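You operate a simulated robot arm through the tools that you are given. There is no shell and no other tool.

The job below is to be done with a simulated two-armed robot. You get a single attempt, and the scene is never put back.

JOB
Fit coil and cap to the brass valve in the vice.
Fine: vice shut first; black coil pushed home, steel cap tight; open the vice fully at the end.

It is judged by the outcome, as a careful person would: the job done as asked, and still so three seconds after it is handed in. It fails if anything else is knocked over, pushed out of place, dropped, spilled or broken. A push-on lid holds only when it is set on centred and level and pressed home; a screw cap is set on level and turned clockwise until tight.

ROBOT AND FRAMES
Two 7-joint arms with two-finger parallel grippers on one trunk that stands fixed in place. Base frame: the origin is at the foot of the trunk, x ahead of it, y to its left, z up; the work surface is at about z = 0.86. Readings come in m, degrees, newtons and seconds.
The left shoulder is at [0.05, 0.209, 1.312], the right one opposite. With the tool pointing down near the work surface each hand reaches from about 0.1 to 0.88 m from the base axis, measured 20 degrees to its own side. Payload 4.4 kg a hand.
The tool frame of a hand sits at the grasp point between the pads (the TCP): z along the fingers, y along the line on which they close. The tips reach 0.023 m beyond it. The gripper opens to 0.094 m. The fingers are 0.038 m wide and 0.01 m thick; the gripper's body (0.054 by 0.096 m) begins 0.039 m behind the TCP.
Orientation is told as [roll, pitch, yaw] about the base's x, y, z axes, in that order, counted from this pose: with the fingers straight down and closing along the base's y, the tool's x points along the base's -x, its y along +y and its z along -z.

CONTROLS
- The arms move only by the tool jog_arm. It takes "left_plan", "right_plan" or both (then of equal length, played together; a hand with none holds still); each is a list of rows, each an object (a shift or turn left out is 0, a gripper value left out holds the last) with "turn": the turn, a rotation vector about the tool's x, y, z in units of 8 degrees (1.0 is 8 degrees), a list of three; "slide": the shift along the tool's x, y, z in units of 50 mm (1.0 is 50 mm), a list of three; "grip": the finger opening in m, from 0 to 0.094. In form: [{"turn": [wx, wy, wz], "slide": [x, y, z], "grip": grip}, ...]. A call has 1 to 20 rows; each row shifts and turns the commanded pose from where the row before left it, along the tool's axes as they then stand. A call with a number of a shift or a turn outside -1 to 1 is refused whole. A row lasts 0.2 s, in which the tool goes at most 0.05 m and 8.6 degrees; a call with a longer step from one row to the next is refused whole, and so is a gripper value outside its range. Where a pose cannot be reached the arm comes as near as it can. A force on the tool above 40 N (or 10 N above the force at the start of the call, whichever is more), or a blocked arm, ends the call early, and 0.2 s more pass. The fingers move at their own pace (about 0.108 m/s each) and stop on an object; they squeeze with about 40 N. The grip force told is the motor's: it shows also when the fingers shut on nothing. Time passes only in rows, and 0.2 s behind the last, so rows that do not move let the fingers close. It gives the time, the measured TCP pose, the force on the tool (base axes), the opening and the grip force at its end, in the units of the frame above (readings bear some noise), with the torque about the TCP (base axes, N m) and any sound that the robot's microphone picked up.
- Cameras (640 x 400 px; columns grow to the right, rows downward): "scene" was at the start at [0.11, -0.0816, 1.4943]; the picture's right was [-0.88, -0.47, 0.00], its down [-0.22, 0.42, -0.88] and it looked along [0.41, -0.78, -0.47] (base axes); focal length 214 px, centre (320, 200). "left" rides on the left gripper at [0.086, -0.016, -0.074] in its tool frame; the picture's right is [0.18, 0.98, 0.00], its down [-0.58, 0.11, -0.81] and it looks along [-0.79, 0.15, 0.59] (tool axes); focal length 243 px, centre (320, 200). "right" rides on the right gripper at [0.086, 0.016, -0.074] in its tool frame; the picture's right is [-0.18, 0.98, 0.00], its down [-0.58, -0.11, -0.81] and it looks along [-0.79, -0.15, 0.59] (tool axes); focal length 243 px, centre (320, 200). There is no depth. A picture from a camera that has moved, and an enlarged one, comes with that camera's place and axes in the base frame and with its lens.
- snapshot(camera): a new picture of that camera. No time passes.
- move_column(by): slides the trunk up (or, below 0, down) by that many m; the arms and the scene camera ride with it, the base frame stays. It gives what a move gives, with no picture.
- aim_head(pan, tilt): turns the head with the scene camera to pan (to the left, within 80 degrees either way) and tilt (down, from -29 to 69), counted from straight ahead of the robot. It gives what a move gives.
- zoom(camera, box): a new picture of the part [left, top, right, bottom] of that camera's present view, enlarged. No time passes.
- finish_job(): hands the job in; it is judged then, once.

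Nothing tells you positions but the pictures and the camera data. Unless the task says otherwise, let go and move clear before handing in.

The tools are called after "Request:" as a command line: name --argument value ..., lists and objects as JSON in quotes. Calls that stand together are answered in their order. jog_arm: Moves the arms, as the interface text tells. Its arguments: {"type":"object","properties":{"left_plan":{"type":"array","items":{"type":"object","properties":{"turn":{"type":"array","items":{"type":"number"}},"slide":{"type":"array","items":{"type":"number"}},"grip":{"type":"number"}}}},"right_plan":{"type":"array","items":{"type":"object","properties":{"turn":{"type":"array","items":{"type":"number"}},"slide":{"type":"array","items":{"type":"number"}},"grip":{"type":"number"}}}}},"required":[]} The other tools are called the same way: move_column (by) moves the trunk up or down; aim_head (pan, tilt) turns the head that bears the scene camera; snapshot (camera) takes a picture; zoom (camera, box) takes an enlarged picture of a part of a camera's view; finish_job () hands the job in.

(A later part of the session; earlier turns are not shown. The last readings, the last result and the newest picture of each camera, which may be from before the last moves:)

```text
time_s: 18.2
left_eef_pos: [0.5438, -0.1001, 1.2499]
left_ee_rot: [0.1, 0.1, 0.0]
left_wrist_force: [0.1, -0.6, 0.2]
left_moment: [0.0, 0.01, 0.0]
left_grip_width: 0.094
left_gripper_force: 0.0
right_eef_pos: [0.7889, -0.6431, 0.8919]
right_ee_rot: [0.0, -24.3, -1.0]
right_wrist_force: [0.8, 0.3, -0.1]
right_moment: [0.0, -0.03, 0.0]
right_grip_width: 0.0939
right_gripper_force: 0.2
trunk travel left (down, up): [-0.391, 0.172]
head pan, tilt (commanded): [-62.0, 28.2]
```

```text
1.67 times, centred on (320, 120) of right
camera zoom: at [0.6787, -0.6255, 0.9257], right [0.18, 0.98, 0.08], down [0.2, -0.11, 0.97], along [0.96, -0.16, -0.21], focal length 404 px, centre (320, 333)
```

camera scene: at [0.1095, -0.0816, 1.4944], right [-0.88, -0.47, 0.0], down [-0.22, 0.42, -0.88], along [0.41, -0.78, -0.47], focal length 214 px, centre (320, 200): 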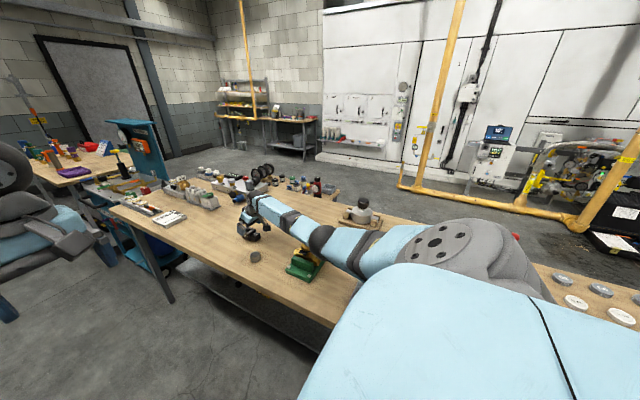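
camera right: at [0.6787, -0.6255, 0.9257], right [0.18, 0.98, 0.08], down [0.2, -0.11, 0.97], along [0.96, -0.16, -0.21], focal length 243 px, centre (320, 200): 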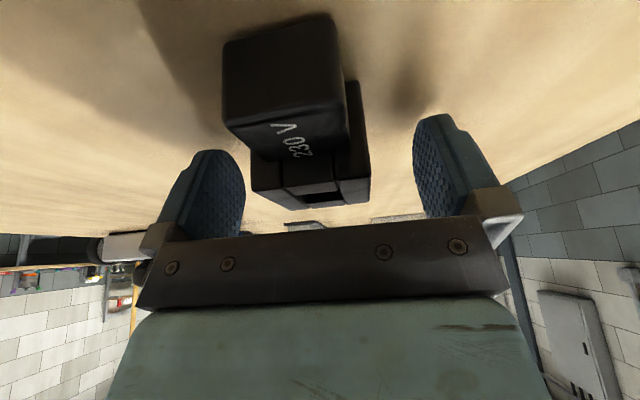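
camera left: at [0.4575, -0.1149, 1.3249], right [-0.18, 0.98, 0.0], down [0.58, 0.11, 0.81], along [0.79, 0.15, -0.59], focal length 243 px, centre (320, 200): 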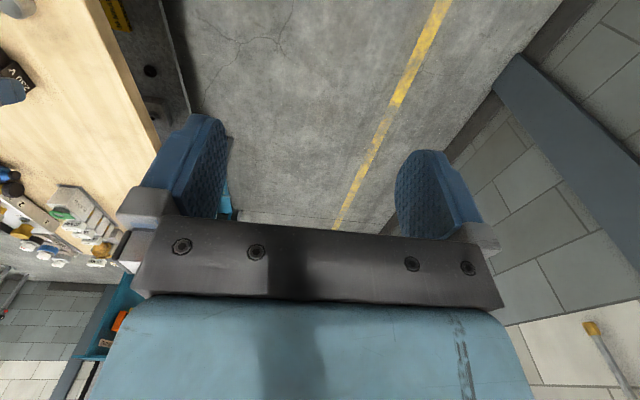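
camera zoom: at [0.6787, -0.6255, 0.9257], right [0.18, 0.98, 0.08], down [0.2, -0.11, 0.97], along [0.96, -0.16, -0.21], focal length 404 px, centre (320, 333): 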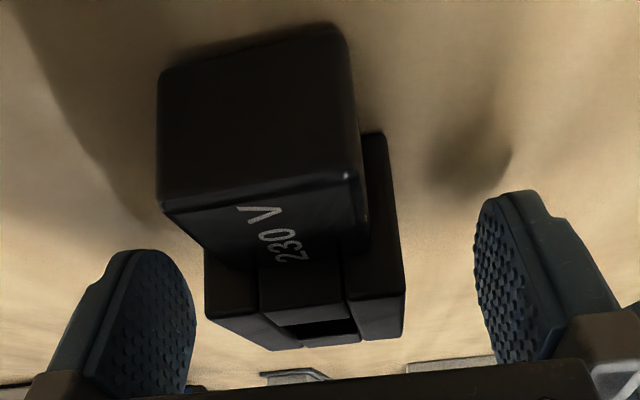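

The coil is centred between the fingers to within 1–2 mm. Closing the grip now.

Request:
jog_arm --right_plan '[{"grip": 0.03}, {"grip": 0.03}, {"grip": 0.03}]'

Request:
zoom --camera "right" --box '[140, 0, 500, 240]'

```text
time_s: 19.0
left_eef_pos: [0.5442, -0.0993, 1.2504]
left_ee_rot: [0.0, 0.0, 0.0]
left_wrist_force: [-0.9, 0.9, 0.5]
left_moment: [0.03, 0.0, 0.02]
left_grip_width: 0.094
left_gripper_force: 0.0
right_eef_pos: [0.7886, -0.6422, 0.893]
right_ee_rot: [0.0, -24.3, -0.9]
right_wrist_force: [0.7, -0.4, -0.3]
right_moment: [-0.07, -0.01, 0.0]
right_grip_width: 0.0458
right_gripper_force: 40.1
trunk travel left (down, up): [-0.391, 0.172]
head pan, tilt (commanded): [-62.0, 28.2]
```

```text
1.67 times, centred on (320, 120) of right
camera zoom: at [0.6788, -0.6256, 0.9255], right [0.19, 0.98, 0.08], down [0.2, -0.11, 0.97], along [0.96, -0.17, -0.21], focal length 404 px, centre (320, 333)
```

zoom: 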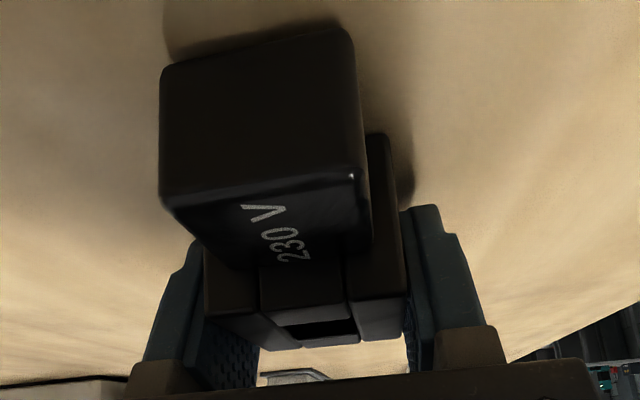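

The coil is gripped at 45.8 mm. I'll lift it straight up.

Request:
jog_arm --right_plan '[{"slide": [-0.082, 0, -0.182]}, {"slide": [-0.164, 0, -0.365]}, {"slide": [-0.328, 0, -0.73]}, {"slide": [-0.328, 0, -0.73]}, {"slide": [-0.328, 0, -0.73]}, {"slide": [-0.328, 0, -0.73]}, {"slide": [0, 0, 0]}]'

Request:
zoom --camera "right" --box '[140, 0, 500, 240]'

Request:
zoom --camera "scene" --box '[210, 170, 350, 290]'

```text
time_s: 20.6
left_eef_pos: [0.5445, -0.0992, 1.2505]
left_ee_rot: [0.0, -0.1, 0.0]
left_wrist_force: [-0.1, -0.2, 0.7]
left_moment: [0.04, 0.01, 0.0]
left_grip_width: 0.0942
left_gripper_force: 0.1
right_eef_pos: [0.7881, -0.6431, 1.081]
right_ee_rot: [0.0, -24.2, -1.0]
right_wrist_force: [0.1, -0.4, -0.6]
right_moment: [0.01, 0.0, -0.02]
right_grip_width: 0.0301
right_gripper_force: 0.0
trunk travel left (down, up): [-0.391, 0.172]
head pan, tilt (commanded): [-62.0, 28.2]
```

```text
1.67 times, centred on (320, 120) of right
camera zoom: at [0.6787, -0.6258, 1.1148], right [0.19, 0.98, 0.08], down [0.2, -0.11, 0.97], along [0.96, -0.17, -0.22], focal length 404 px, centre (320, 333)
```

zoom: 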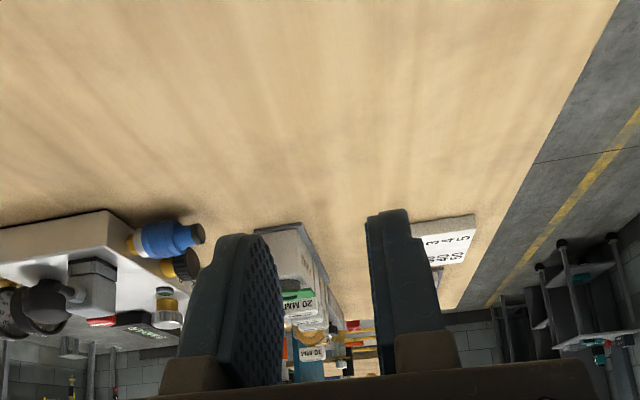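

```text
3.33 times, centred on (280, 230) of scene
camera zoom: at [0.1105, -0.0822, 1.4942], right [-0.88, -0.47, 0.0], down [-0.22, 0.42, -0.88], along [0.41, -0.78, -0.47], focal length 715 px, centre (453, 100)
```

zoom: 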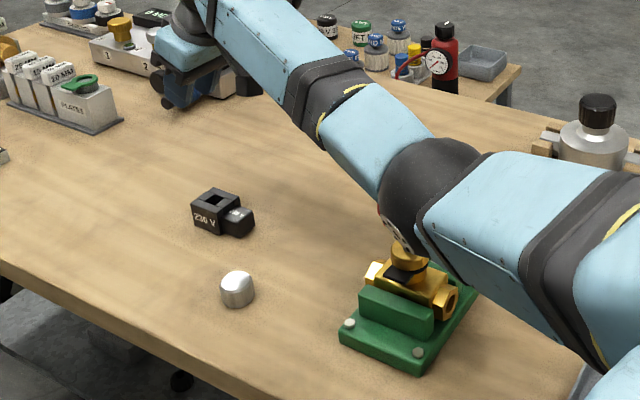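

The lift left the coil behind: the fingers closed to 30 mm and the coil is still on the bench. I'll look closely at how it sits now.

Request:
zoom --camera "scene" --box '[235, 220, 275, 270]'

Request:
zoom --camera "scene" --box '[280, 210, 340, 285]'

Request:
snapshot --camera "right"

```text
8.00 times, centred on (255, 245) of scene
camera zoom: at [0.1105, -0.0822, 1.4942], right [-0.88, -0.47, 0.0], down [-0.22, 0.42, -0.88], along [0.41, -0.78, -0.47], focal length 1716 px, centre (840, -160)
```

zoom: 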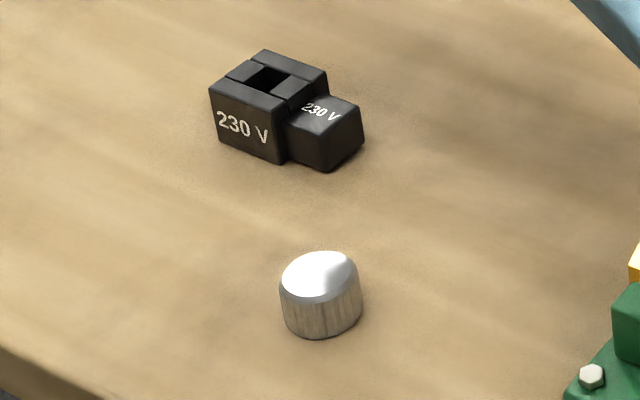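

```text
5.33 times, centred on (310, 248) of scene
camera zoom: at [0.1105, -0.0822, 1.4942], right [-0.88, -0.47, 0.0], down [-0.22, 0.42, -0.88], along [0.41, -0.78, -0.47], focal length 1144 px, centre (373, -53)
```

zoom: 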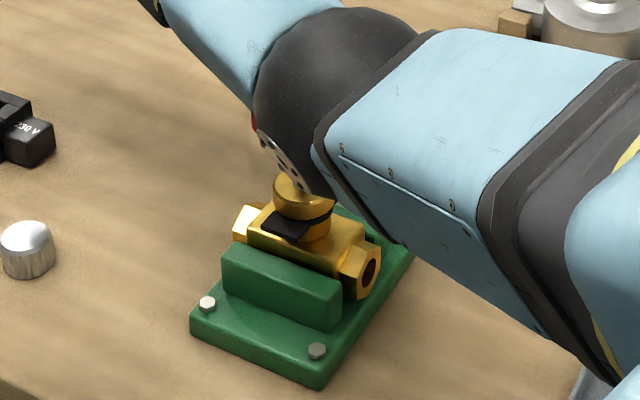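

```text
taken
camera right: at [0.6787, -0.6258, 1.1148], right [0.19, 0.98, 0.08], down [0.2, -0.11, 0.97], along [0.96, -0.17, -0.22], focal length 243 px, centre (320, 200)
```

right: 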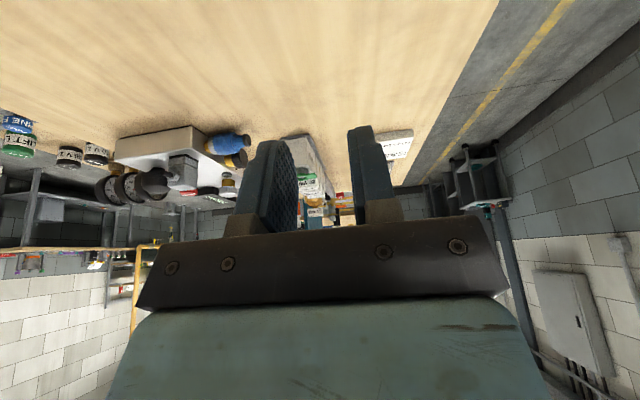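

The coil is exactly where it was, upright, so it slipped out at the start of the lift. I'll go back down around it with the fingers open and this time squeeze fully and lift in small steps.

Request:
jog_arm --right_plan '[{"grip": 0.094}, {"slide": [0.312, 0, 0.694]}, {"slide": [0.312, 0, 0.694]}, {"slide": [0.312, 0, 0.694]}, {"slide": [0.312, 0, 0.694]}, {"slide": [0.16, 0, 0.36]}, {"slide": [0.16, 0, 0.36]}, {"slide": [0, 0, 0]}]'

Request:
zoom --camera "right" --box '[140, 0, 500, 240]'

```text
time_s: 22.4
left_eef_pos: [0.5447, -0.0995, 1.2511]
left_ee_rot: [0.1, -0.1, 0.0]
left_wrist_force: [0.5, 0.1, 0.6]
left_moment: [0.0, 0.02, 0.02]
left_grip_width: 0.0941
left_gripper_force: 0.0
right_eef_pos: [0.7876, -0.6419, 0.8927]
right_ee_rot: [0.1, -24.2, -1.0]
right_wrist_force: [0.4, 0.2, 0.2]
right_moment: [0.01, -0.03, 0.03]
right_grip_width: 0.094
right_gripper_force: 0.1
trunk travel left (down, up): [-0.391, 0.172]
head pan, tilt (commanded): [-62.0, 28.2]
```

```text
1.67 times, centred on (320, 120) of right
camera zoom: at [0.6787, -0.6246, 0.926], right [0.18, 0.98, 0.08], down [0.2, -0.11, 0.97], along [0.96, -0.17, -0.21], focal length 404 px, centre (320, 333)
```

zoom: 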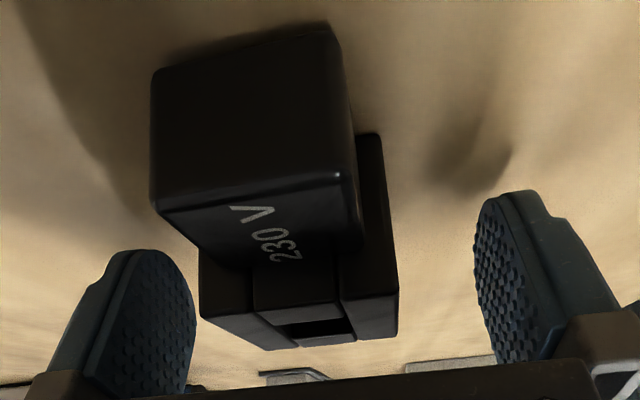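

Same pose as before. I'll close fully and lift by only a few millimetres to check the hold.

Request:
jog_arm --right_plan '[{"grip": 0}, {"grip": 0}, {"grip": 0}, {"grip": 0}]'

Request:
jog_arm --right_plan '[{"slide": [-0.033, 0, -0.073]}, {"slide": [0, 0, 0]}]'

Request:
jog_arm --right_plan '[{"slide": [-0.033, 0, -0.073]}, {"slide": [0, 0, 0]}]'

Request:
zoom --camera "right" --box '[140, 0, 500, 240]'

Request:
zoom --camera "scene" --box '[220, 190, 320, 260]'

```text
time_s: 23.4
left_eef_pos: [0.5448, -0.0979, 1.2512]
left_ee_rot: [0.0, 0.0, 0.1]
left_wrist_force: [-0.7, 0.2, -0.1]
left_moment: [0.02, -0.02, 0.01]
left_grip_width: 0.0941
left_gripper_force: 0.0
right_eef_pos: [0.7876, -0.6433, 0.8923]
right_ee_rot: [-0.1, -24.2, -1.0]
right_wrist_force: [1.0, -0.3, 1.0]
right_moment: [-0.08, -0.06, 0.0]
right_grip_width: 0.0459
right_gripper_force: 39.3
trunk travel left (down, up): [-0.391, 0.172]
head pan, tilt (commanded): [-62.0, 28.2]
```

```text
time_s: 24.0
left_eef_pos: [0.5447, -0.0998, 1.2503]
left_ee_rot: [0.0, 0.0, 0.0]
left_wrist_force: [0.2, -0.8, 0.4]
left_moment: [0.01, -0.01, 0.01]
left_grip_width: 0.0938
left_gripper_force: 0.1
right_eef_pos: [0.7884, -0.6425, 0.8943]
right_ee_rot: [0.1, -24.1, -0.9]
right_wrist_force: [-0.4, 0.3, -1.5]
right_moment: [-0.03, -0.03, 0.0]
right_grip_width: 0.0458
right_gripper_force: 40.0
trunk travel left (down, up): [-0.391, 0.172]
head pan, tilt (commanded): [-62.0, 28.2]
```

```text
time_s: 24.6
left_eef_pos: [0.5456, -0.0996, 1.2505]
left_ee_rot: [0.0, 0.1, 0.0]
left_wrist_force: [0.5, 0.4, -0.2]
left_moment: [0.0, 0.0, 0.03]
left_grip_width: 0.0941
left_gripper_force: 0.0
right_eef_pos: [0.7887, -0.6427, 0.8987]
right_ee_rot: [0.0, -24.3, -1.0]
right_wrist_force: [-0.1, 0.2, -1.8]
right_moment: [-0.03, -0.05, 0.0]
right_grip_width: 0.0458
right_gripper_force: 39.9
trunk travel left (down, up): [-0.391, 0.172]
head pan, tilt (commanded): [-62.0, 28.2]
```

```text
1.67 times, centred on (320, 120) of right
camera zoom: at [0.6795, -0.6249, 0.9326], right [0.19, 0.98, 0.08], down [0.2, -0.11, 0.97], along [0.96, -0.17, -0.21], focal length 404 px, centre (320, 333)
```

zoom: 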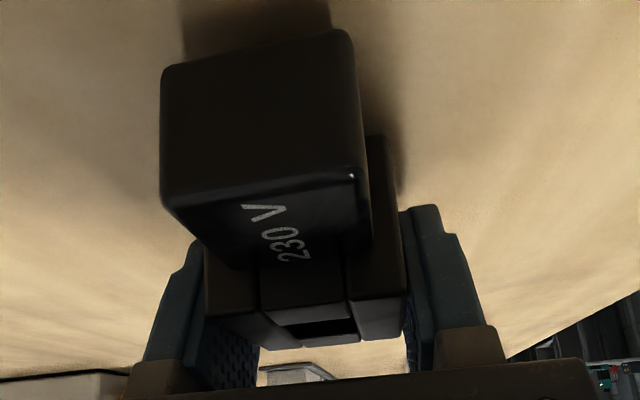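

```text
5.71 times, centred on (270, 225) of scene
camera zoom: at [0.1105, -0.082, 1.4942], right [-0.88, -0.47, 0.0], down [-0.22, 0.42, -0.88], along [0.41, -0.78, -0.47], focal length 1226 px, centre (606, 57)
```

zoom: 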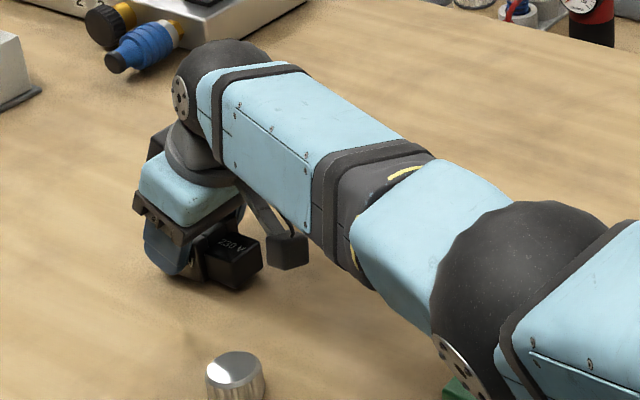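

This time the coil is held: it rose with the hand and I read about 1.8 N of weight. I'll lift slowly, keeping the squeeze on, and check.

Request:
jog_arm --right_plan '[{"slide": [-0.066, 0, -0.146], "grip": 0}, {"slide": [-0.082, 0, -0.182], "grip": 0}, {"slide": [-0.082, 0, -0.182], "grip": 0}, {"slide": [-0.066, 0, -0.146], "grip": 0}, {"slide": [0, 0, 0], "grip": 0}]'

Request:
zoom --camera "right" --box '[140, 0, 500, 240]'

```text
time_s: 25.8
left_eef_pos: [0.5448, -0.0998, 1.2506]
left_ee_rot: [0.1, 0.1, -0.1]
left_wrist_force: [0.5, -0.1, 0.4]
left_moment: [-0.03, 0.0, 0.0]
left_grip_width: 0.0942
left_gripper_force: 0.0
right_eef_pos: [0.7883, -0.6433, 0.9337]
right_ee_rot: [0.0, -24.2, -1.0]
right_wrist_force: [-0.4, -0.1, -2.5]
right_moment: [-0.01, -0.05, -0.04]
right_grip_width: 0.0459
right_gripper_force: 40.8
trunk travel left (down, up): [-0.391, 0.172]
head pan, tilt (commanded): [-62.0, 28.2]
```

```text
1.67 times, centred on (320, 120) of right
camera zoom: at [0.6788, -0.6258, 0.9683], right [0.19, 0.98, 0.08], down [0.2, -0.11, 0.97], along [0.96, -0.17, -0.22], focal length 404 px, centre (320, 333)
```

zoom: 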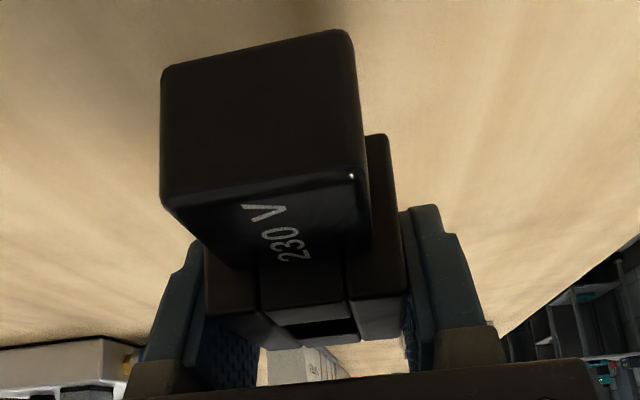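

Held firmly. I'll raise it the rest of the way at moderate speed, above the stem's height.

Request:
jog_arm --right_plan '[{"slide": [-0.123, 0, -0.274], "grip": 0}, {"slide": [-0.123, 0, -0.274], "grip": 0}, {"slide": [-0.123, 0, -0.274], "grip": 0}, {"slide": [-0.123, 0, -0.274], "grip": 0}, {"slide": [-0.123, 0, -0.274], "grip": 0}, {"slide": [-0.123, 0, -0.274], "grip": 0}, {"slide": [-0.123, 0, -0.274], "grip": 0}, {"slide": [-0.123, 0, -0.274], "grip": 0}, {"slide": [-0.123, 0, -0.274], "grip": 0}, {"slide": [-0.123, 0, -0.274], "grip": 0}, {"slide": [0, 0, 0], "grip": 0}]'

Request:
zoom --camera "right" --box '[140, 0, 500, 240]'

Request:
snapshot --camera "scene"

```text
time_s: 28.2
left_eef_pos: [0.5453, -0.099, 1.2502]
left_ee_rot: [0.0, 0.0, 0.0]
left_wrist_force: [-0.5, 0.2, 0.3]
left_moment: [0.04, -0.02, 0.01]
left_grip_width: 0.0941
left_gripper_force: 0.1
right_eef_pos: [0.7881, -0.6428, 1.0834]
right_ee_rot: [0.1, -24.2, -1.0]
right_wrist_force: [0.1, 0.6, -2.8]
right_moment: [-0.01, -0.05, 0.04]
right_grip_width: 0.0458
right_gripper_force: 40.7
trunk travel left (down, up): [-0.391, 0.172]
head pan, tilt (commanded): [-62.0, 28.2]
```

```text
1.67 times, centred on (320, 120) of right
camera zoom: at [0.6786, -0.6253, 1.1178], right [0.19, 0.98, 0.08], down [0.2, -0.11, 0.97], along [0.96, -0.17, -0.22], focal length 404 px, centre (320, 333)
```

zoom: 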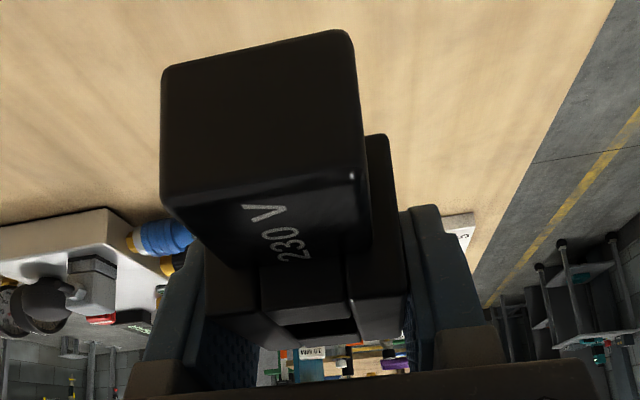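

```text
taken
camera scene: at [0.1106, -0.0821, 1.4942], right [-0.88, -0.47, 0.0], down [-0.22, 0.42, -0.88], along [0.41, -0.78, -0.47], focal length 214 px, centre (320, 200)
```

scene: 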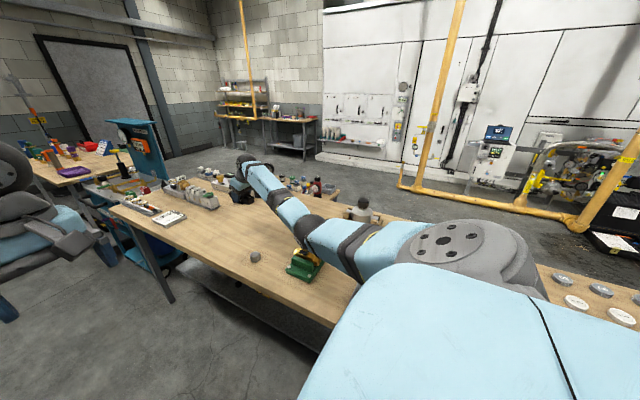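

The coil is secure and level in the grip. I'll carry it toward the valve, stopping short of the stem.

Request:
jog_arm --right_plan '[{"slide": [0.208, 0.025, -0.093], "grip": 0}, {"slide": [0.417, 0.05, -0.187], "grip": 0}, {"slide": [0.417, 0.05, -0.187], "grip": 0}, {"slide": [0.417, 0.05, -0.187], "grip": 0}, {"slide": [0.417, 0.05, -0.187], "grip": 0}, {"slide": [0.417, 0.05, -0.187], "grip": 0}, {"slide": [0.417, 0.05, -0.187], "grip": 0}, {"slide": [0.417, 0.05, -0.187], "grip": 0}, {"slide": [0.417, 0.05, -0.187], "grip": 0}, {"slide": [0.417, 0.05, -0.187], "grip": 0}, {"slide": [0.208, 0.025, -0.093], "grip": 0}, {"grip": 0}]'

Request:
snapshot --camera "right"

Request:
snapshot --camera "scene"

Request:
zoom --camera "scene" --box '[260, 190, 350, 285]'

```text
time_s: 30.8
left_eef_pos: [0.5444, -0.1005, 1.2509]
left_ee_rot: [0.0, 0.0, 0.1]
left_wrist_force: [-0.1, -0.7, -0.3]
left_moment: [0.03, 0.01, -0.04]
left_grip_width: 0.094
left_gripper_force: 0.1
right_eef_pos: [0.5594, -0.6137, 1.0844]
right_ee_rot: [-0.1, -24.2, -1.0]
right_wrist_force: [1.1, 0.2, -2.0]
right_moment: [0.04, -0.05, 0.06]
right_grip_width: 0.0458
right_gripper_force: 40.3
trunk travel left (down, up): [-0.391, 0.172]
head pan, tilt (commanded): [-62.0, 28.2]
```

```text
taken
camera right: at [0.4507, -0.5965, 1.118], right [0.19, 0.98, 0.08], down [0.2, -0.11, 0.97], along [0.96, -0.17, -0.21], focal length 243 px, centre (320, 200)
```

right: 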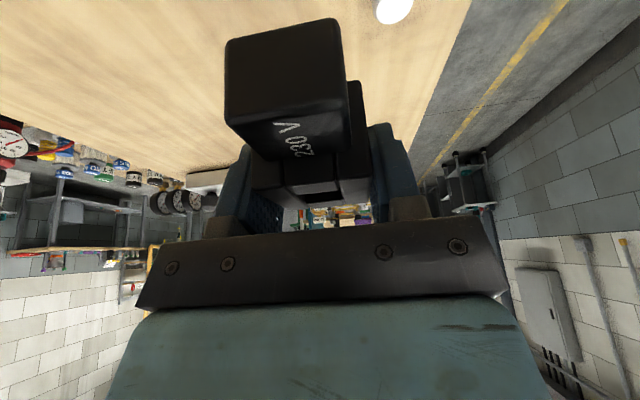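

```text
taken
camera scene: at [0.1104, -0.0819, 1.4943], right [-0.88, -0.47, 0.0], down [-0.22, 0.42, -0.88], along [0.41, -0.78, -0.47], focal length 214 px, centre (320, 200)
```

scene: 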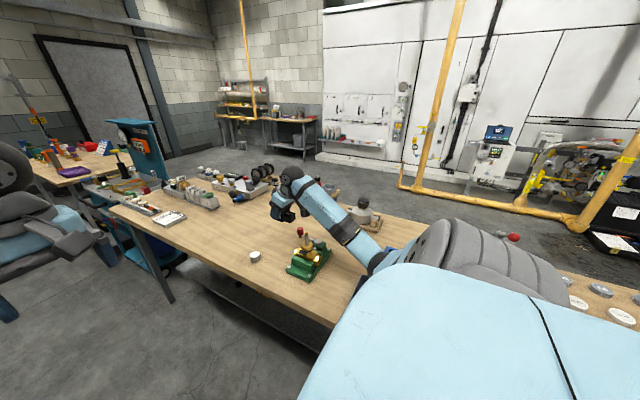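

```text
4.21 times, centred on (305, 238) of scene
camera zoom: at [0.1104, -0.0819, 1.4943], right [-0.88, -0.47, 0.0], down [-0.22, 0.42, -0.88], along [0.41, -0.78, -0.47], focal length 903 px, centre (383, 42)
```

zoom: 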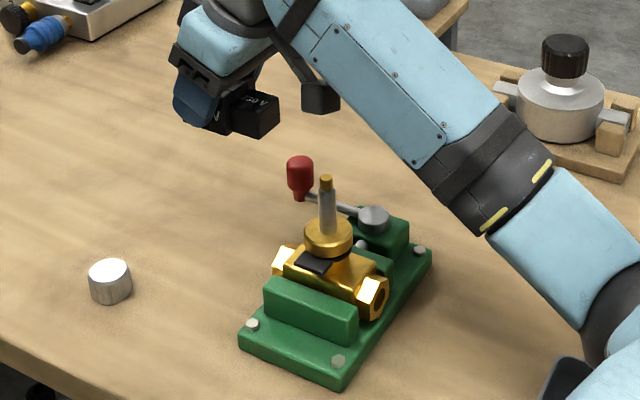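

The coil is at about x = 0.56, clear of the stem. Next I'll measure the stem tip precisely with a strong enlargement.

Request:
zoom --camera "scene" --box '[296, 225, 320, 250]'

Request:
zoom --camera "scene" --box '[285, 228, 325, 278]'

Request:
zoom --camera "scene" --box '[265, 185, 305, 225]'

```text
16.00 times, centred on (308, 238) of scene
camera zoom: at [0.1104, -0.0819, 1.4943], right [-0.88, -0.47, 0.0], down [-0.22, 0.42, -0.88], along [0.41, -0.78, -0.47], focal length 3432 px, centre (512, -400)
```

zoom: 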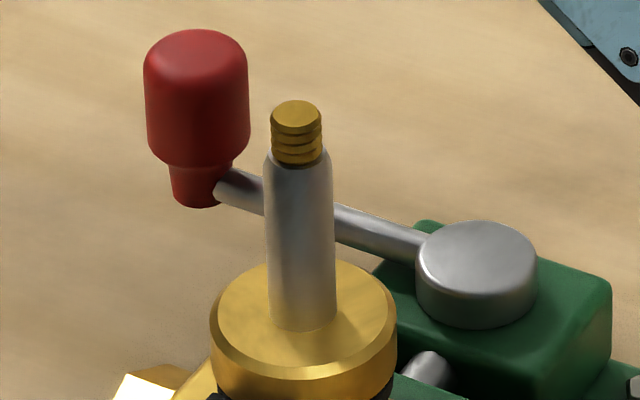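

```text
8.00 times, centred on (305, 253) of scene
camera zoom: at [0.1104, -0.0819, 1.4943], right [-0.88, -0.47, 0.0], down [-0.22, 0.42, -0.88], along [0.41, -0.78, -0.47], focal length 1716 px, centre (440, -224)
```

zoom: 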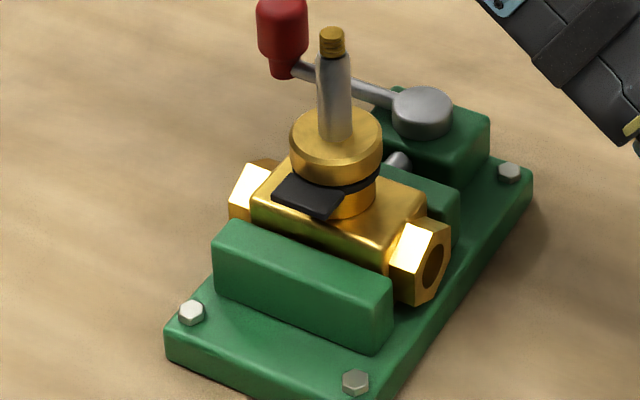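

```text
10.00 times, centred on (285, 205) of scene
camera zoom: at [0.1104, -0.0819, 1.4943], right [-0.88, -0.47, 0.0], down [-0.22, 0.42, -0.88], along [0.41, -0.78, -0.47], focal length 2145 px, centre (670, 150)
```

zoom: 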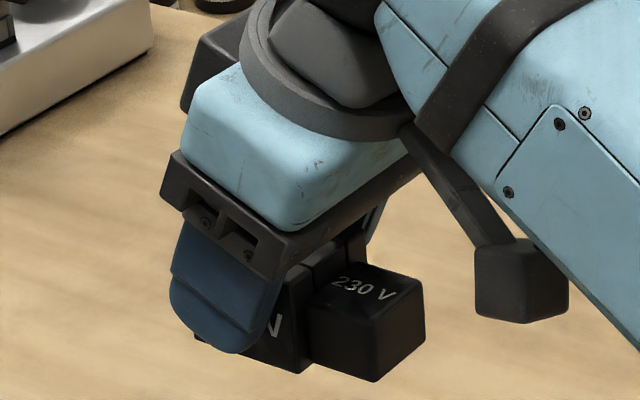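

The stem tip is now at about (0.449, -0.615, 1.025) with the collar top at z ≈ 0.966, and two camera rays agree on this. I'll move the coil to hover above the stem.

Request:
jog_arm --right_plan '[{"slide": [0.2, -0.007, -0.09], "grip": 0}, {"slide": [0.4, -0.013, -0.179], "grip": 0}, {"slide": [0.4, -0.013, -0.179], "grip": 0}, {"slide": [0.4, -0.013, -0.179], "grip": 0}, {"slide": [0.4, -0.013, -0.179], "grip": 0}, {"slide": [0.2, -0.007, -0.09], "grip": 0}, {"grip": 0}]'

Request:
zoom --camera "scene" --box '[280, 200, 330, 260]'

Request:
snapshot --camera "right"

```text
time_s: 32.4
left_eef_pos: [0.5447, -0.0995, 1.2507]
left_ee_rot: [0.0, 0.0, -0.1]
left_wrist_force: [0.5, -1.1, -0.3]
left_moment: [-0.01, 0.0, 0.01]
left_grip_width: 0.0938
left_gripper_force: 0.1
right_eef_pos: [0.45, -0.6162, 1.0833]
right_ee_rot: [0.1, -24.2, -1.0]
right_wrist_force: [0.0, 0.4, -2.8]
right_moment: [0.02, -0.06, -0.03]
right_grip_width: 0.0459
right_gripper_force: 40.1
trunk travel left (down, up): [-0.391, 0.172]
head pan, tilt (commanded): [-62.0, 28.2]
```

```text
6.67 times, centred on (305, 230) of scene
camera zoom: at [0.1104, -0.0819, 1.4943], right [-0.88, -0.47, 0.0], down [-0.22, 0.42, -0.88], along [0.41, -0.78, -0.47], focal length 1430 px, centre (420, 0)
```

zoom: 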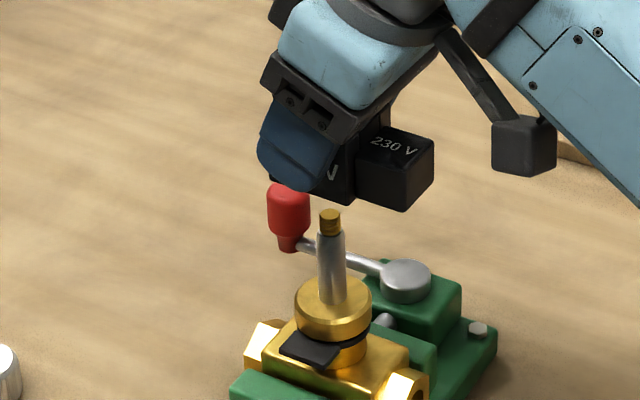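

```text
taken
camera right: at [0.3407, -0.598, 1.1169], right [0.19, 0.98, 0.08], down [0.2, -0.11, 0.97], along [0.96, -0.17, -0.21], focal length 243 px, centre (320, 200)
```

right: 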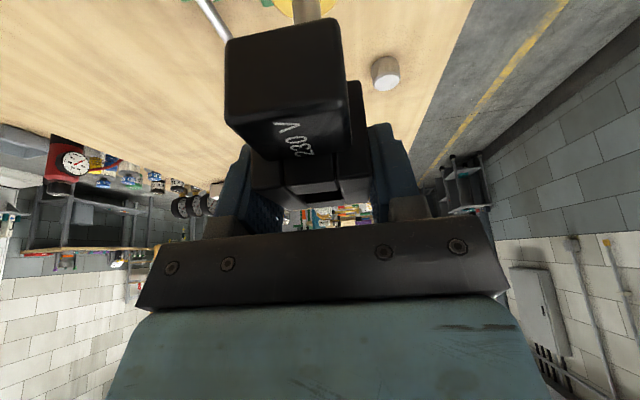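

The coil hovers over the stem. I'll check the alignment at high magnification before lowering.

Request:
zoom --camera "scene" --box '[294, 208, 322, 236]'

```text
14.29 times, centred on (308, 222) of scene
camera zoom: at [0.1104, -0.0819, 1.4943], right [-0.88, -0.47, 0.0], down [-0.22, 0.42, -0.88], along [0.41, -0.78, -0.47], focal length 3064 px, centre (491, -114)
```

zoom: 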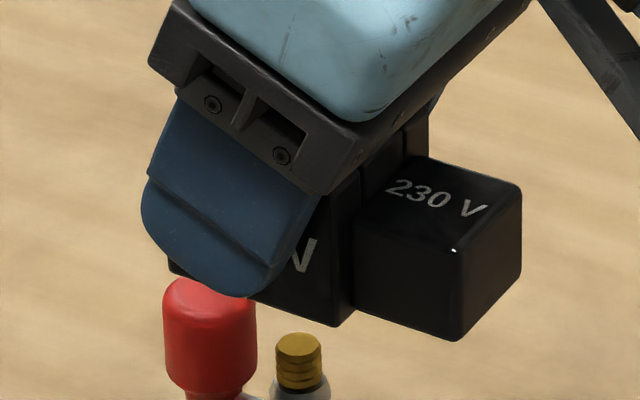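

The alignment looks good: the visible coil corners are within about 1 mm of where they should be. I'll lower slowly so the threaded tip enters the hole, watching the force.

Request:
jog_arm --right_plan '[{"slide": [0.059, 0, 0.156], "grip": 0}, {"slide": [0.068, 0, 0.152], "grip": 0}, {"slide": [0.068, 0, 0.152], "grip": 0}, {"slide": [0.068, 0, 0.152], "grip": 0}, {"grip": 0}, {"grip": 0}]'

Request:
zoom --camera "scene" --box '[294, 213, 322, 241]'

```text
time_s: 33.8
left_eef_pos: [0.5443, -0.1006, 1.2495]
left_ee_rot: [0.1, 0.0, 0.1]
left_wrist_force: [0.5, 0.5, 0.1]
left_moment: [-0.01, 0.0, 0.02]
left_grip_width: 0.0941
left_gripper_force: 0.0
right_eef_pos: [0.4522, -0.6157, 1.0499]
right_ee_rot: [0.0, -24.1, -1.0]
right_wrist_force: [-0.1, 0.7, -2.4]
right_moment: [-0.02, -0.04, -0.02]
right_grip_width: 0.0456
right_gripper_force: 40.4
trunk travel left (down, up): [-0.391, 0.172]
head pan, tilt (commanded): [-62.0, 28.2]
```

```text
14.29 times, centred on (308, 227) of scene
camera zoom: at [0.1103, -0.082, 1.4943], right [-0.88, -0.47, 0.0], down [-0.22, 0.42, -0.88], along [0.41, -0.78, -0.47], focal length 3064 px, centre (491, -186)
```

zoom: 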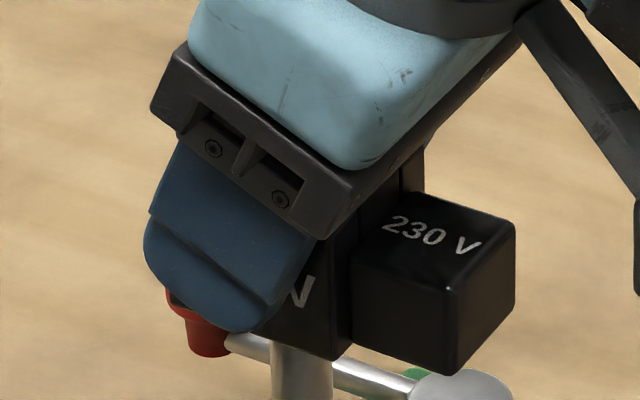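

There's no contact and the tip has gone into the hole. I'll take a steady reading, then lower over the shoulder in 2 mm steps.

Request:
jog_arm --right_plan '[{"grip": 0}]'

Request:
jog_arm --right_plan '[{"slide": [0.0164, 0, 0.0365], "grip": 0}, {"slide": [0.0164, 0, 0.0365], "grip": 0}, {"slide": [0.0164, 0, 0.0365], "grip": 0}, {"slide": [0.0164, 0, 0.0365], "grip": 0}, {"grip": 0}]'

```text
time_s: 34.2
left_eef_pos: [0.5446, -0.099, 1.249]
left_ee_rot: [0.0, 0.0, -0.1]
left_wrist_force: [0.2, -0.2, -0.4]
left_moment: [0.01, 0.02, -0.01]
left_grip_width: 0.0941
left_gripper_force: 0.2
right_eef_pos: [0.4514, -0.6156, 1.0499]
right_ee_rot: [0.1, -24.2, -1.0]
right_wrist_force: [-0.5, 0.7, -2.7]
right_moment: [0.0, -0.02, -0.03]
right_grip_width: 0.0457
right_gripper_force: 40.0
trunk travel left (down, up): [-0.391, 0.172]
head pan, tilt (commanded): [-62.0, 28.2]
```

```text
time_s: 35.4
left_eef_pos: [0.5443, -0.0987, 1.2496]
left_ee_rot: [0.0, 0.0, 0.1]
left_wrist_force: [-0.3, -0.4, -0.6]
left_moment: [0.01, 0.01, -0.01]
left_grip_width: 0.094
left_gripper_force: 0.0
right_eef_pos: [0.4533, -0.6171, 1.042]
right_ee_rot: [0.0, -24.2, -1.1]
right_wrist_force: [-0.1, -0.1, -2.9]
right_moment: [-0.02, -0.01, -0.04]
right_grip_width: 0.046
right_gripper_force: 40.1
trunk travel left (down, up): [-0.391, 0.172]
head pan, tilt (commanded): [-62.0, 28.2]
```

Still no resistance. I'll keep lowering the coil along the stem.

Request:
jog_arm --right_plan '[{"slide": [0.0246, 0, 0.0547], "grip": 0}, {"slide": [0.0246, 0, 0.0547], "grip": 0}, {"slide": [0.0246, 0, 0.0547], "grip": 0}, {"slide": [0.0246, 0, 0.0547], "grip": 0}, {"slide": [0.0246, 0, 0.0547], "grip": 0}, {"grip": 0}]'

Request:
zoom --camera "scene" --box '[290, 215, 325, 255]'

Request:
zoom --camera "right" --box '[140, 0, 500, 240]'

```text
time_s: 36.8
left_eef_pos: [0.5443, -0.0997, 1.2502]
left_ee_rot: [0.0, 0.0, 0.1]
left_wrist_force: [-0.5, -0.1, -0.8]
left_moment: [0.01, 0.01, -0.01]
left_grip_width: 0.0939
left_gripper_force: 0.1
right_eef_pos: [0.4526, -0.6158, 1.0284]
right_ee_rot: [-0.1, -24.2, -1.0]
right_wrist_force: [-0.8, 0.3, -2.7]
right_moment: [0.02, -0.05, -0.02]
right_grip_width: 0.0457
right_gripper_force: 39.8
trunk travel left (down, up): [-0.391, 0.172]
head pan, tilt (commanded): [-62.0, 28.2]
```

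```text
10.00 times, centred on (308, 235) of scene
camera zoom: at [0.1103, -0.0819, 1.4943], right [-0.88, -0.47, 0.0], down [-0.22, 0.42, -0.88], along [0.41, -0.78, -0.47], focal length 2145 px, centre (445, -150)
```

zoom: 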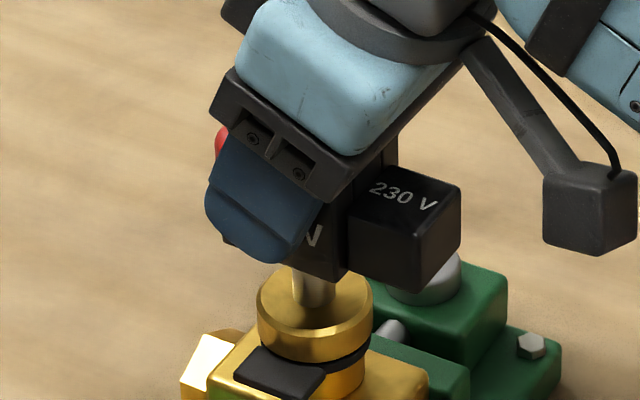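

```text
1.67 times, centred on (320, 120) of right
camera zoom: at [0.3429, -0.5988, 1.0613], right [0.19, 0.98, 0.08], down [0.2, -0.11, 0.97], along [0.96, -0.17, -0.22], focal length 404 px, centre (320, 333)
```

zoom: 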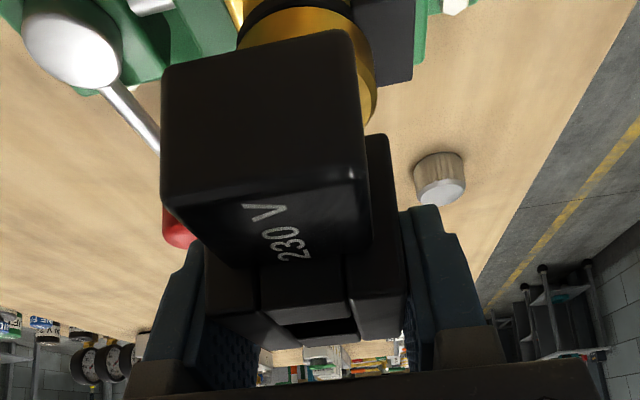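

The stem is inside the coil's hole and the collar is visible below. I'll lower another 24 mm.

Request:
jog_arm --right_plan '[{"slide": [0.0246, 0, 0.0547], "grip": 0}, {"slide": [0.0246, 0, 0.0547], "grip": 0}, {"slide": [0.0246, 0, 0.0547], "grip": 0}, {"slide": [0.0246, 0, 0.0547], "grip": 0}, {"slide": [0.0246, 0, 0.0547], "grip": 0}, {"slide": [0.0246, 0, 0.0547], "grip": 0}, {"slide": [0.0246, 0, 0.0547], "grip": 0}, {"grip": 0}]'

Request:
zoom --camera "scene" --box '[290, 220, 325, 260]'

```text
time_s: 38.6
left_eef_pos: [0.5434, -0.0991, 1.251]
left_ee_rot: [0.0, 0.1, 0.0]
left_wrist_force: [-0.4, -0.6, 0.0]
left_moment: [-0.02, -0.04, -0.02]
left_grip_width: 0.0941
left_gripper_force: 0.0
right_eef_pos: [0.4519, -0.6163, 1.0071]
right_ee_rot: [0.0, -24.3, -1.0]
right_wrist_force: [3.0, 3.9, -8.7]
right_moment: [-0.34, 0.08, 0.02]
right_grip_width: 0.0462
right_gripper_force: 40.2
trunk travel left (down, up): [-0.391, 0.172]
head pan, tilt (commanded): [-62.0, 28.2]
```

```text
10.00 times, centred on (308, 240) of scene
camera zoom: at [0.1099, -0.0818, 1.4942], right [-0.88, -0.47, 0.0], down [-0.22, 0.42, -0.88], along [0.41, -0.78, -0.47], focal length 2145 px, centre (445, -200)
```

zoom: 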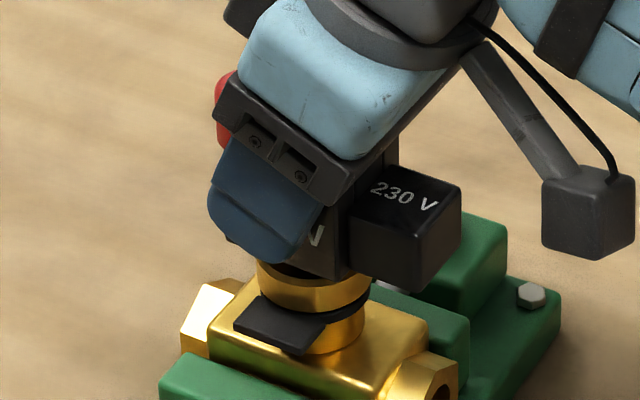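

A small force has appeared: about 6 N beyond the coil's own weight. I'll look closely at the gap above the collar.

Request:
zoom --camera "scene" --box '[298, 232, 322, 256]'

Request:
snapshot --camera "right"

Request:
jog_arm --right_plan '[{"grip": 0}]'

```text
16.00 times, centred on (310, 244) of scene
camera zoom: at [0.1099, -0.0818, 1.4942], right [-0.88, -0.47, 0.0], down [-0.22, 0.42, -0.88], along [0.41, -0.78, -0.47], focal length 3432 px, centre (480, -504)
```

zoom: 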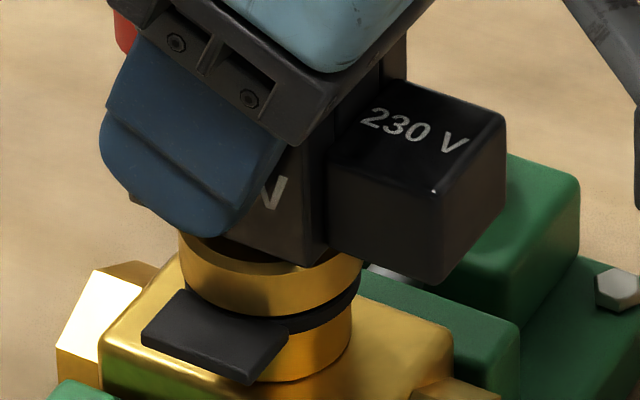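

```text
taken
camera right: at [0.3423, -0.598, 1.0399], right [0.18, 0.98, 0.08], down [0.2, -0.11, 0.97], along [0.96, -0.16, -0.22], focal length 243 px, centre (320, 200)
```

right: 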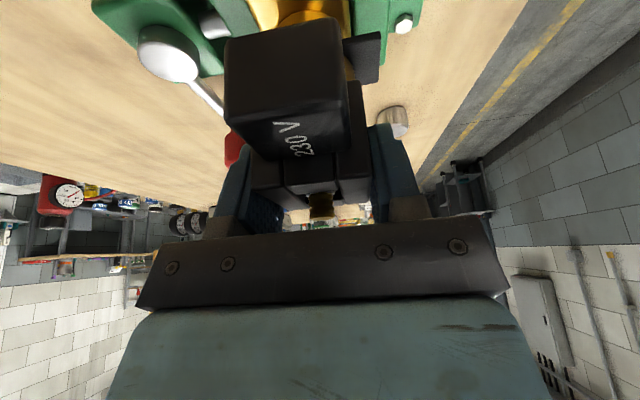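

```text
time_s: 39.0
left_eef_pos: [0.544, -0.0993, 1.2509]
left_ee_rot: [0.0, 0.1, -0.1]
left_wrist_force: [0.5, -0.4, 0.3]
left_moment: [-0.03, -0.04, -0.03]
left_grip_width: 0.0942
left_gripper_force: 0.1
right_eef_pos: [0.4517, -0.6151, 1.006]
right_ee_rot: [0.1, -24.1, -1.0]
right_wrist_force: [-5.3, 7.5, -8.5]
right_moment: [-0.17, 0.09, 0.05]
right_grip_width: 0.0458
right_gripper_force: 40.1
trunk travel left (down, up): [-0.391, 0.172]
head pan, tilt (commanded): [-62.0, 28.2]
```

The stem tip now shows above the coil and the coil is a few millimetres from the collar. I'll lower it further in 2 mm steps and watch the force.

Request:
jog_arm --right_plan '[{"slide": [0.0164, 0, 0.0365], "grip": 0}, {"slide": [0.0164, 0, 0.0365], "grip": 0}, {"grip": 0}]'

Request:
zoom --camera "scene" --box '[298, 232, 322, 256]'

```text
time_s: 39.8
left_eef_pos: [0.5436, -0.0987, 1.2508]
left_ee_rot: [0.0, 0.0, -0.1]
left_wrist_force: [0.8, 0.0, 0.2]
left_moment: [0.01, 0.0, 0.0]
left_grip_width: 0.0941
left_gripper_force: 0.2
right_eef_pos: [0.4528, -0.6145, 1.004]
right_ee_rot: [-0.1, -24.3, -1.0]
right_wrist_force: [-2.0, 2.3, 2.3]
right_moment: [-0.02, 0.08, 0.0]
right_grip_width: 0.0459
right_gripper_force: 40.3
trunk travel left (down, up): [-0.391, 0.172]
head pan, tilt (commanded): [-62.0, 28.2]
```

```text
16.00 times, centred on (310, 244) of scene
camera zoom: at [0.1095, -0.0809, 1.4945], right [-0.88, -0.47, 0.0], down [-0.22, 0.42, -0.88], along [0.41, -0.78, -0.47], focal length 3432 px, centre (480, -504)
```

zoom: 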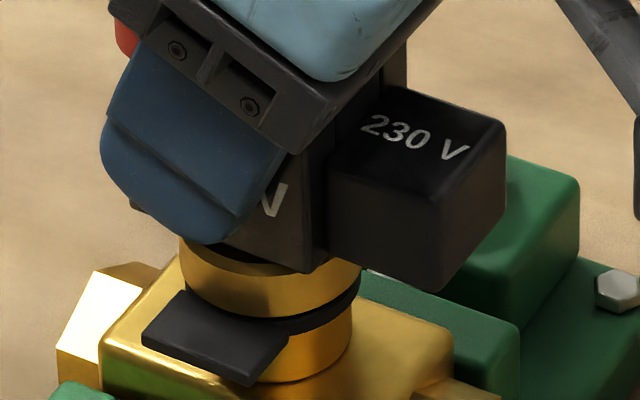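

The coil went down further, with about 5 N of resistance. I'll continue pressing.

Request:
jog_arm --right_plan '[{"slide": [0.0164, 0, 0.0365], "grip": 0}, {"slide": [0.0164, 0, 0.0365], "grip": 0}, {"grip": 0}]'

Request:
zoom --camera "scene" --box '[298, 232, 322, 256]'

Request:
zoom --camera "right" --box '[200, 0, 440, 220]'

```text
time_s: 40.6
left_eef_pos: [0.544, -0.099, 1.2508]
left_ee_rot: [0.0, 0.0, 0.0]
left_wrist_force: [0.3, -0.3, -0.7]
left_moment: [0.0, 0.01, 0.0]
left_grip_width: 0.0943
left_gripper_force: 0.0
right_eef_pos: [0.4512, -0.6155, 1.0002]
right_ee_rot: [0.1, -24.3, -0.9]
right_wrist_force: [5.1, -0.6, 5.9]
right_moment: [-0.18, -1.26, -0.01]
right_grip_width: 0.0457
right_gripper_force: 39.8
trunk travel left (down, up): [-0.391, 0.172]
head pan, tilt (commanded): [-62.0, 28.2]
```

```text
16.00 times, centred on (310, 244) of scene
camera zoom: at [0.1101, -0.0809, 1.4944], right [-0.88, -0.47, 0.0], down [-0.22, 0.42, -0.88], along [0.41, -0.78, -0.47], focal length 3432 px, centre (480, -504)
```

zoom: 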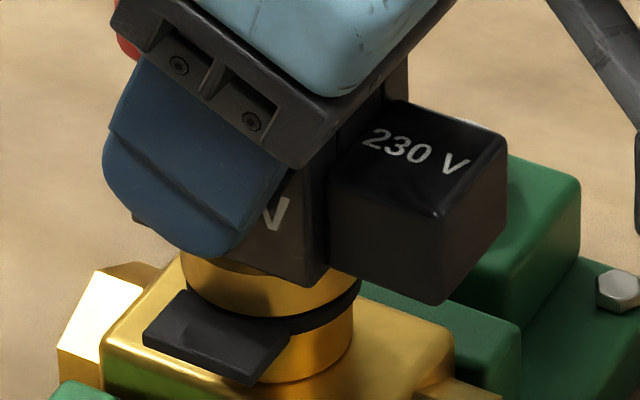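

```text
1.82 times, centred on (320, 110) of right
camera zoom: at [0.3422, -0.5977, 1.0337], right [0.19, 0.98, 0.08], down [0.2, -0.11, 0.97], along [0.96, -0.17, -0.21], focal length 441 px, centre (320, 364)
```

zoom: 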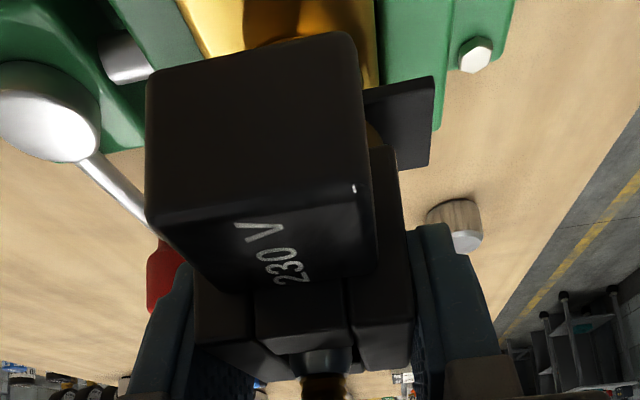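

The coil is nearly on the collar, but a torque about y showed up. I'll take a still reading before going on.

Request:
jog_arm --right_plan '[{"grip": 0}]'

Request:
zoom --camera "scene" --box '[294, 225, 326, 257]'

```text
time_s: 41.0
left_eef_pos: [0.5448, -0.0991, 1.25]
left_ee_rot: [0.1, 0.0, 0.0]
left_wrist_force: [0.7, 0.3, -1.0]
left_moment: [0.01, -0.02, 0.0]
left_grip_width: 0.0942
left_gripper_force: 0.1
right_eef_pos: [0.4501, -0.6157, 0.9991]
right_ee_rot: [0.1, -24.3, -1.0]
right_wrist_force: [8.1, -0.1, 6.5]
right_moment: [-0.14, -1.39, 0.02]
right_grip_width: 0.0458
right_gripper_force: 39.7
trunk travel left (down, up): [-0.391, 0.172]
head pan, tilt (commanded): [-62.0, 28.2]
```

```text
12.50 times, centred on (310, 241) of scene
camera zoom: at [0.1103, -0.081, 1.4944], right [-0.88, -0.47, 0.0], down [-0.22, 0.42, -0.88], along [0.41, -0.78, -0.47], focal length 2681 px, centre (445, -312)
```

zoom: 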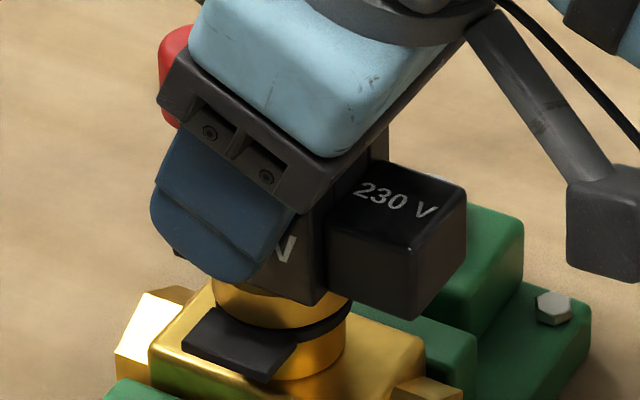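

The hand is at the expected seated height, but a sideways couple remains. I'll compare how the coil sits in the fingers with the earlier view.

Request:
zoom --camera "right" --box '[140, 0, 500, 240]'

```text
1.67 times, centred on (320, 120) of right
camera zoom: at [0.3423, -0.5978, 1.0335], right [0.19, 0.98, 0.08], down [0.2, -0.11, 0.97], along [0.96, -0.17, -0.21], focal length 404 px, centre (320, 333)
```

zoom: 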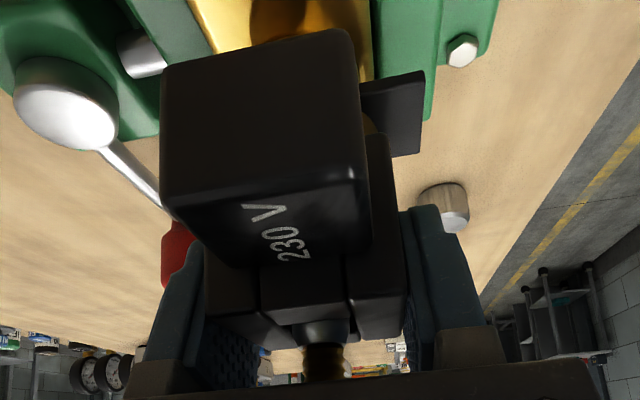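

The coil hasn't shifted in the fingers and sits at seating height. I'll let go gently so it can settle on the stem, then look.

Request:
jog_arm --right_plan '[{"grip": 0.05}, {"grip": 0.056}, {"grip": 0.066}, {"grip": 0.07}, {"grip": 0.07}]'

Request:
zoom --camera "scene" --box '[294, 225, 326, 257]'

Request:
zoom --camera "right" --box '[140, 0, 500, 240]'

```text
time_s: 42.2
left_eef_pos: [0.545, -0.0998, 1.2503]
left_ee_rot: [-0.1, 0.0, 0.0]
left_wrist_force: [0.2, 0.1, -0.6]
left_moment: [0.01, 0.03, 0.02]
left_grip_width: 0.0937
left_gripper_force: 0.0
right_eef_pos: [0.4517, -0.6158, 0.9988]
right_ee_rot: [0.0, -24.2, -1.0]
right_wrist_force: [0.1, 1.0, 0.3]
right_moment: [0.0, 0.02, -0.03]
right_grip_width: 0.0701
right_gripper_force: 0.2
trunk travel left (down, up): [-0.391, 0.172]
head pan, tilt (commanded): [-62.0, 28.2]
```

```text
12.50 times, centred on (310, 241) of scene
camera zoom: at [0.11, -0.0817, 1.4943], right [-0.88, -0.47, 0.0], down [-0.22, 0.42, -0.88], along [0.41, -0.78, -0.47], focal length 2681 px, centre (445, -312)
```

zoom: 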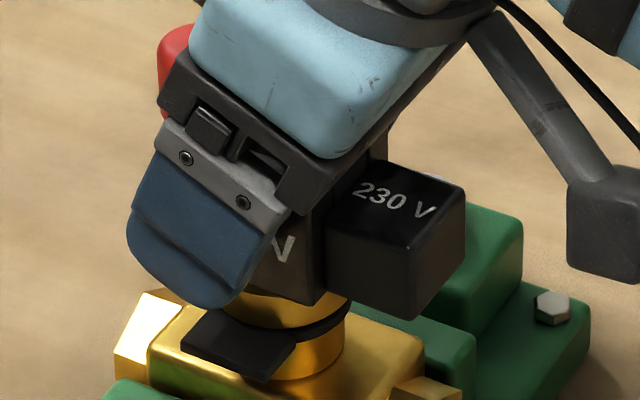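

```text
1.67 times, centred on (320, 120) of right
camera zoom: at [0.3419, -0.5981, 1.033], right [0.19, 0.98, 0.08], down [0.2, -0.11, 0.97], along [0.96, -0.17, -0.21], focal length 404 px, centre (320, 333)
```

zoom: 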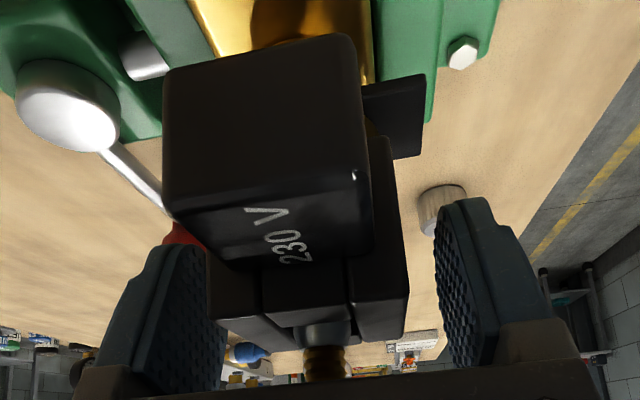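

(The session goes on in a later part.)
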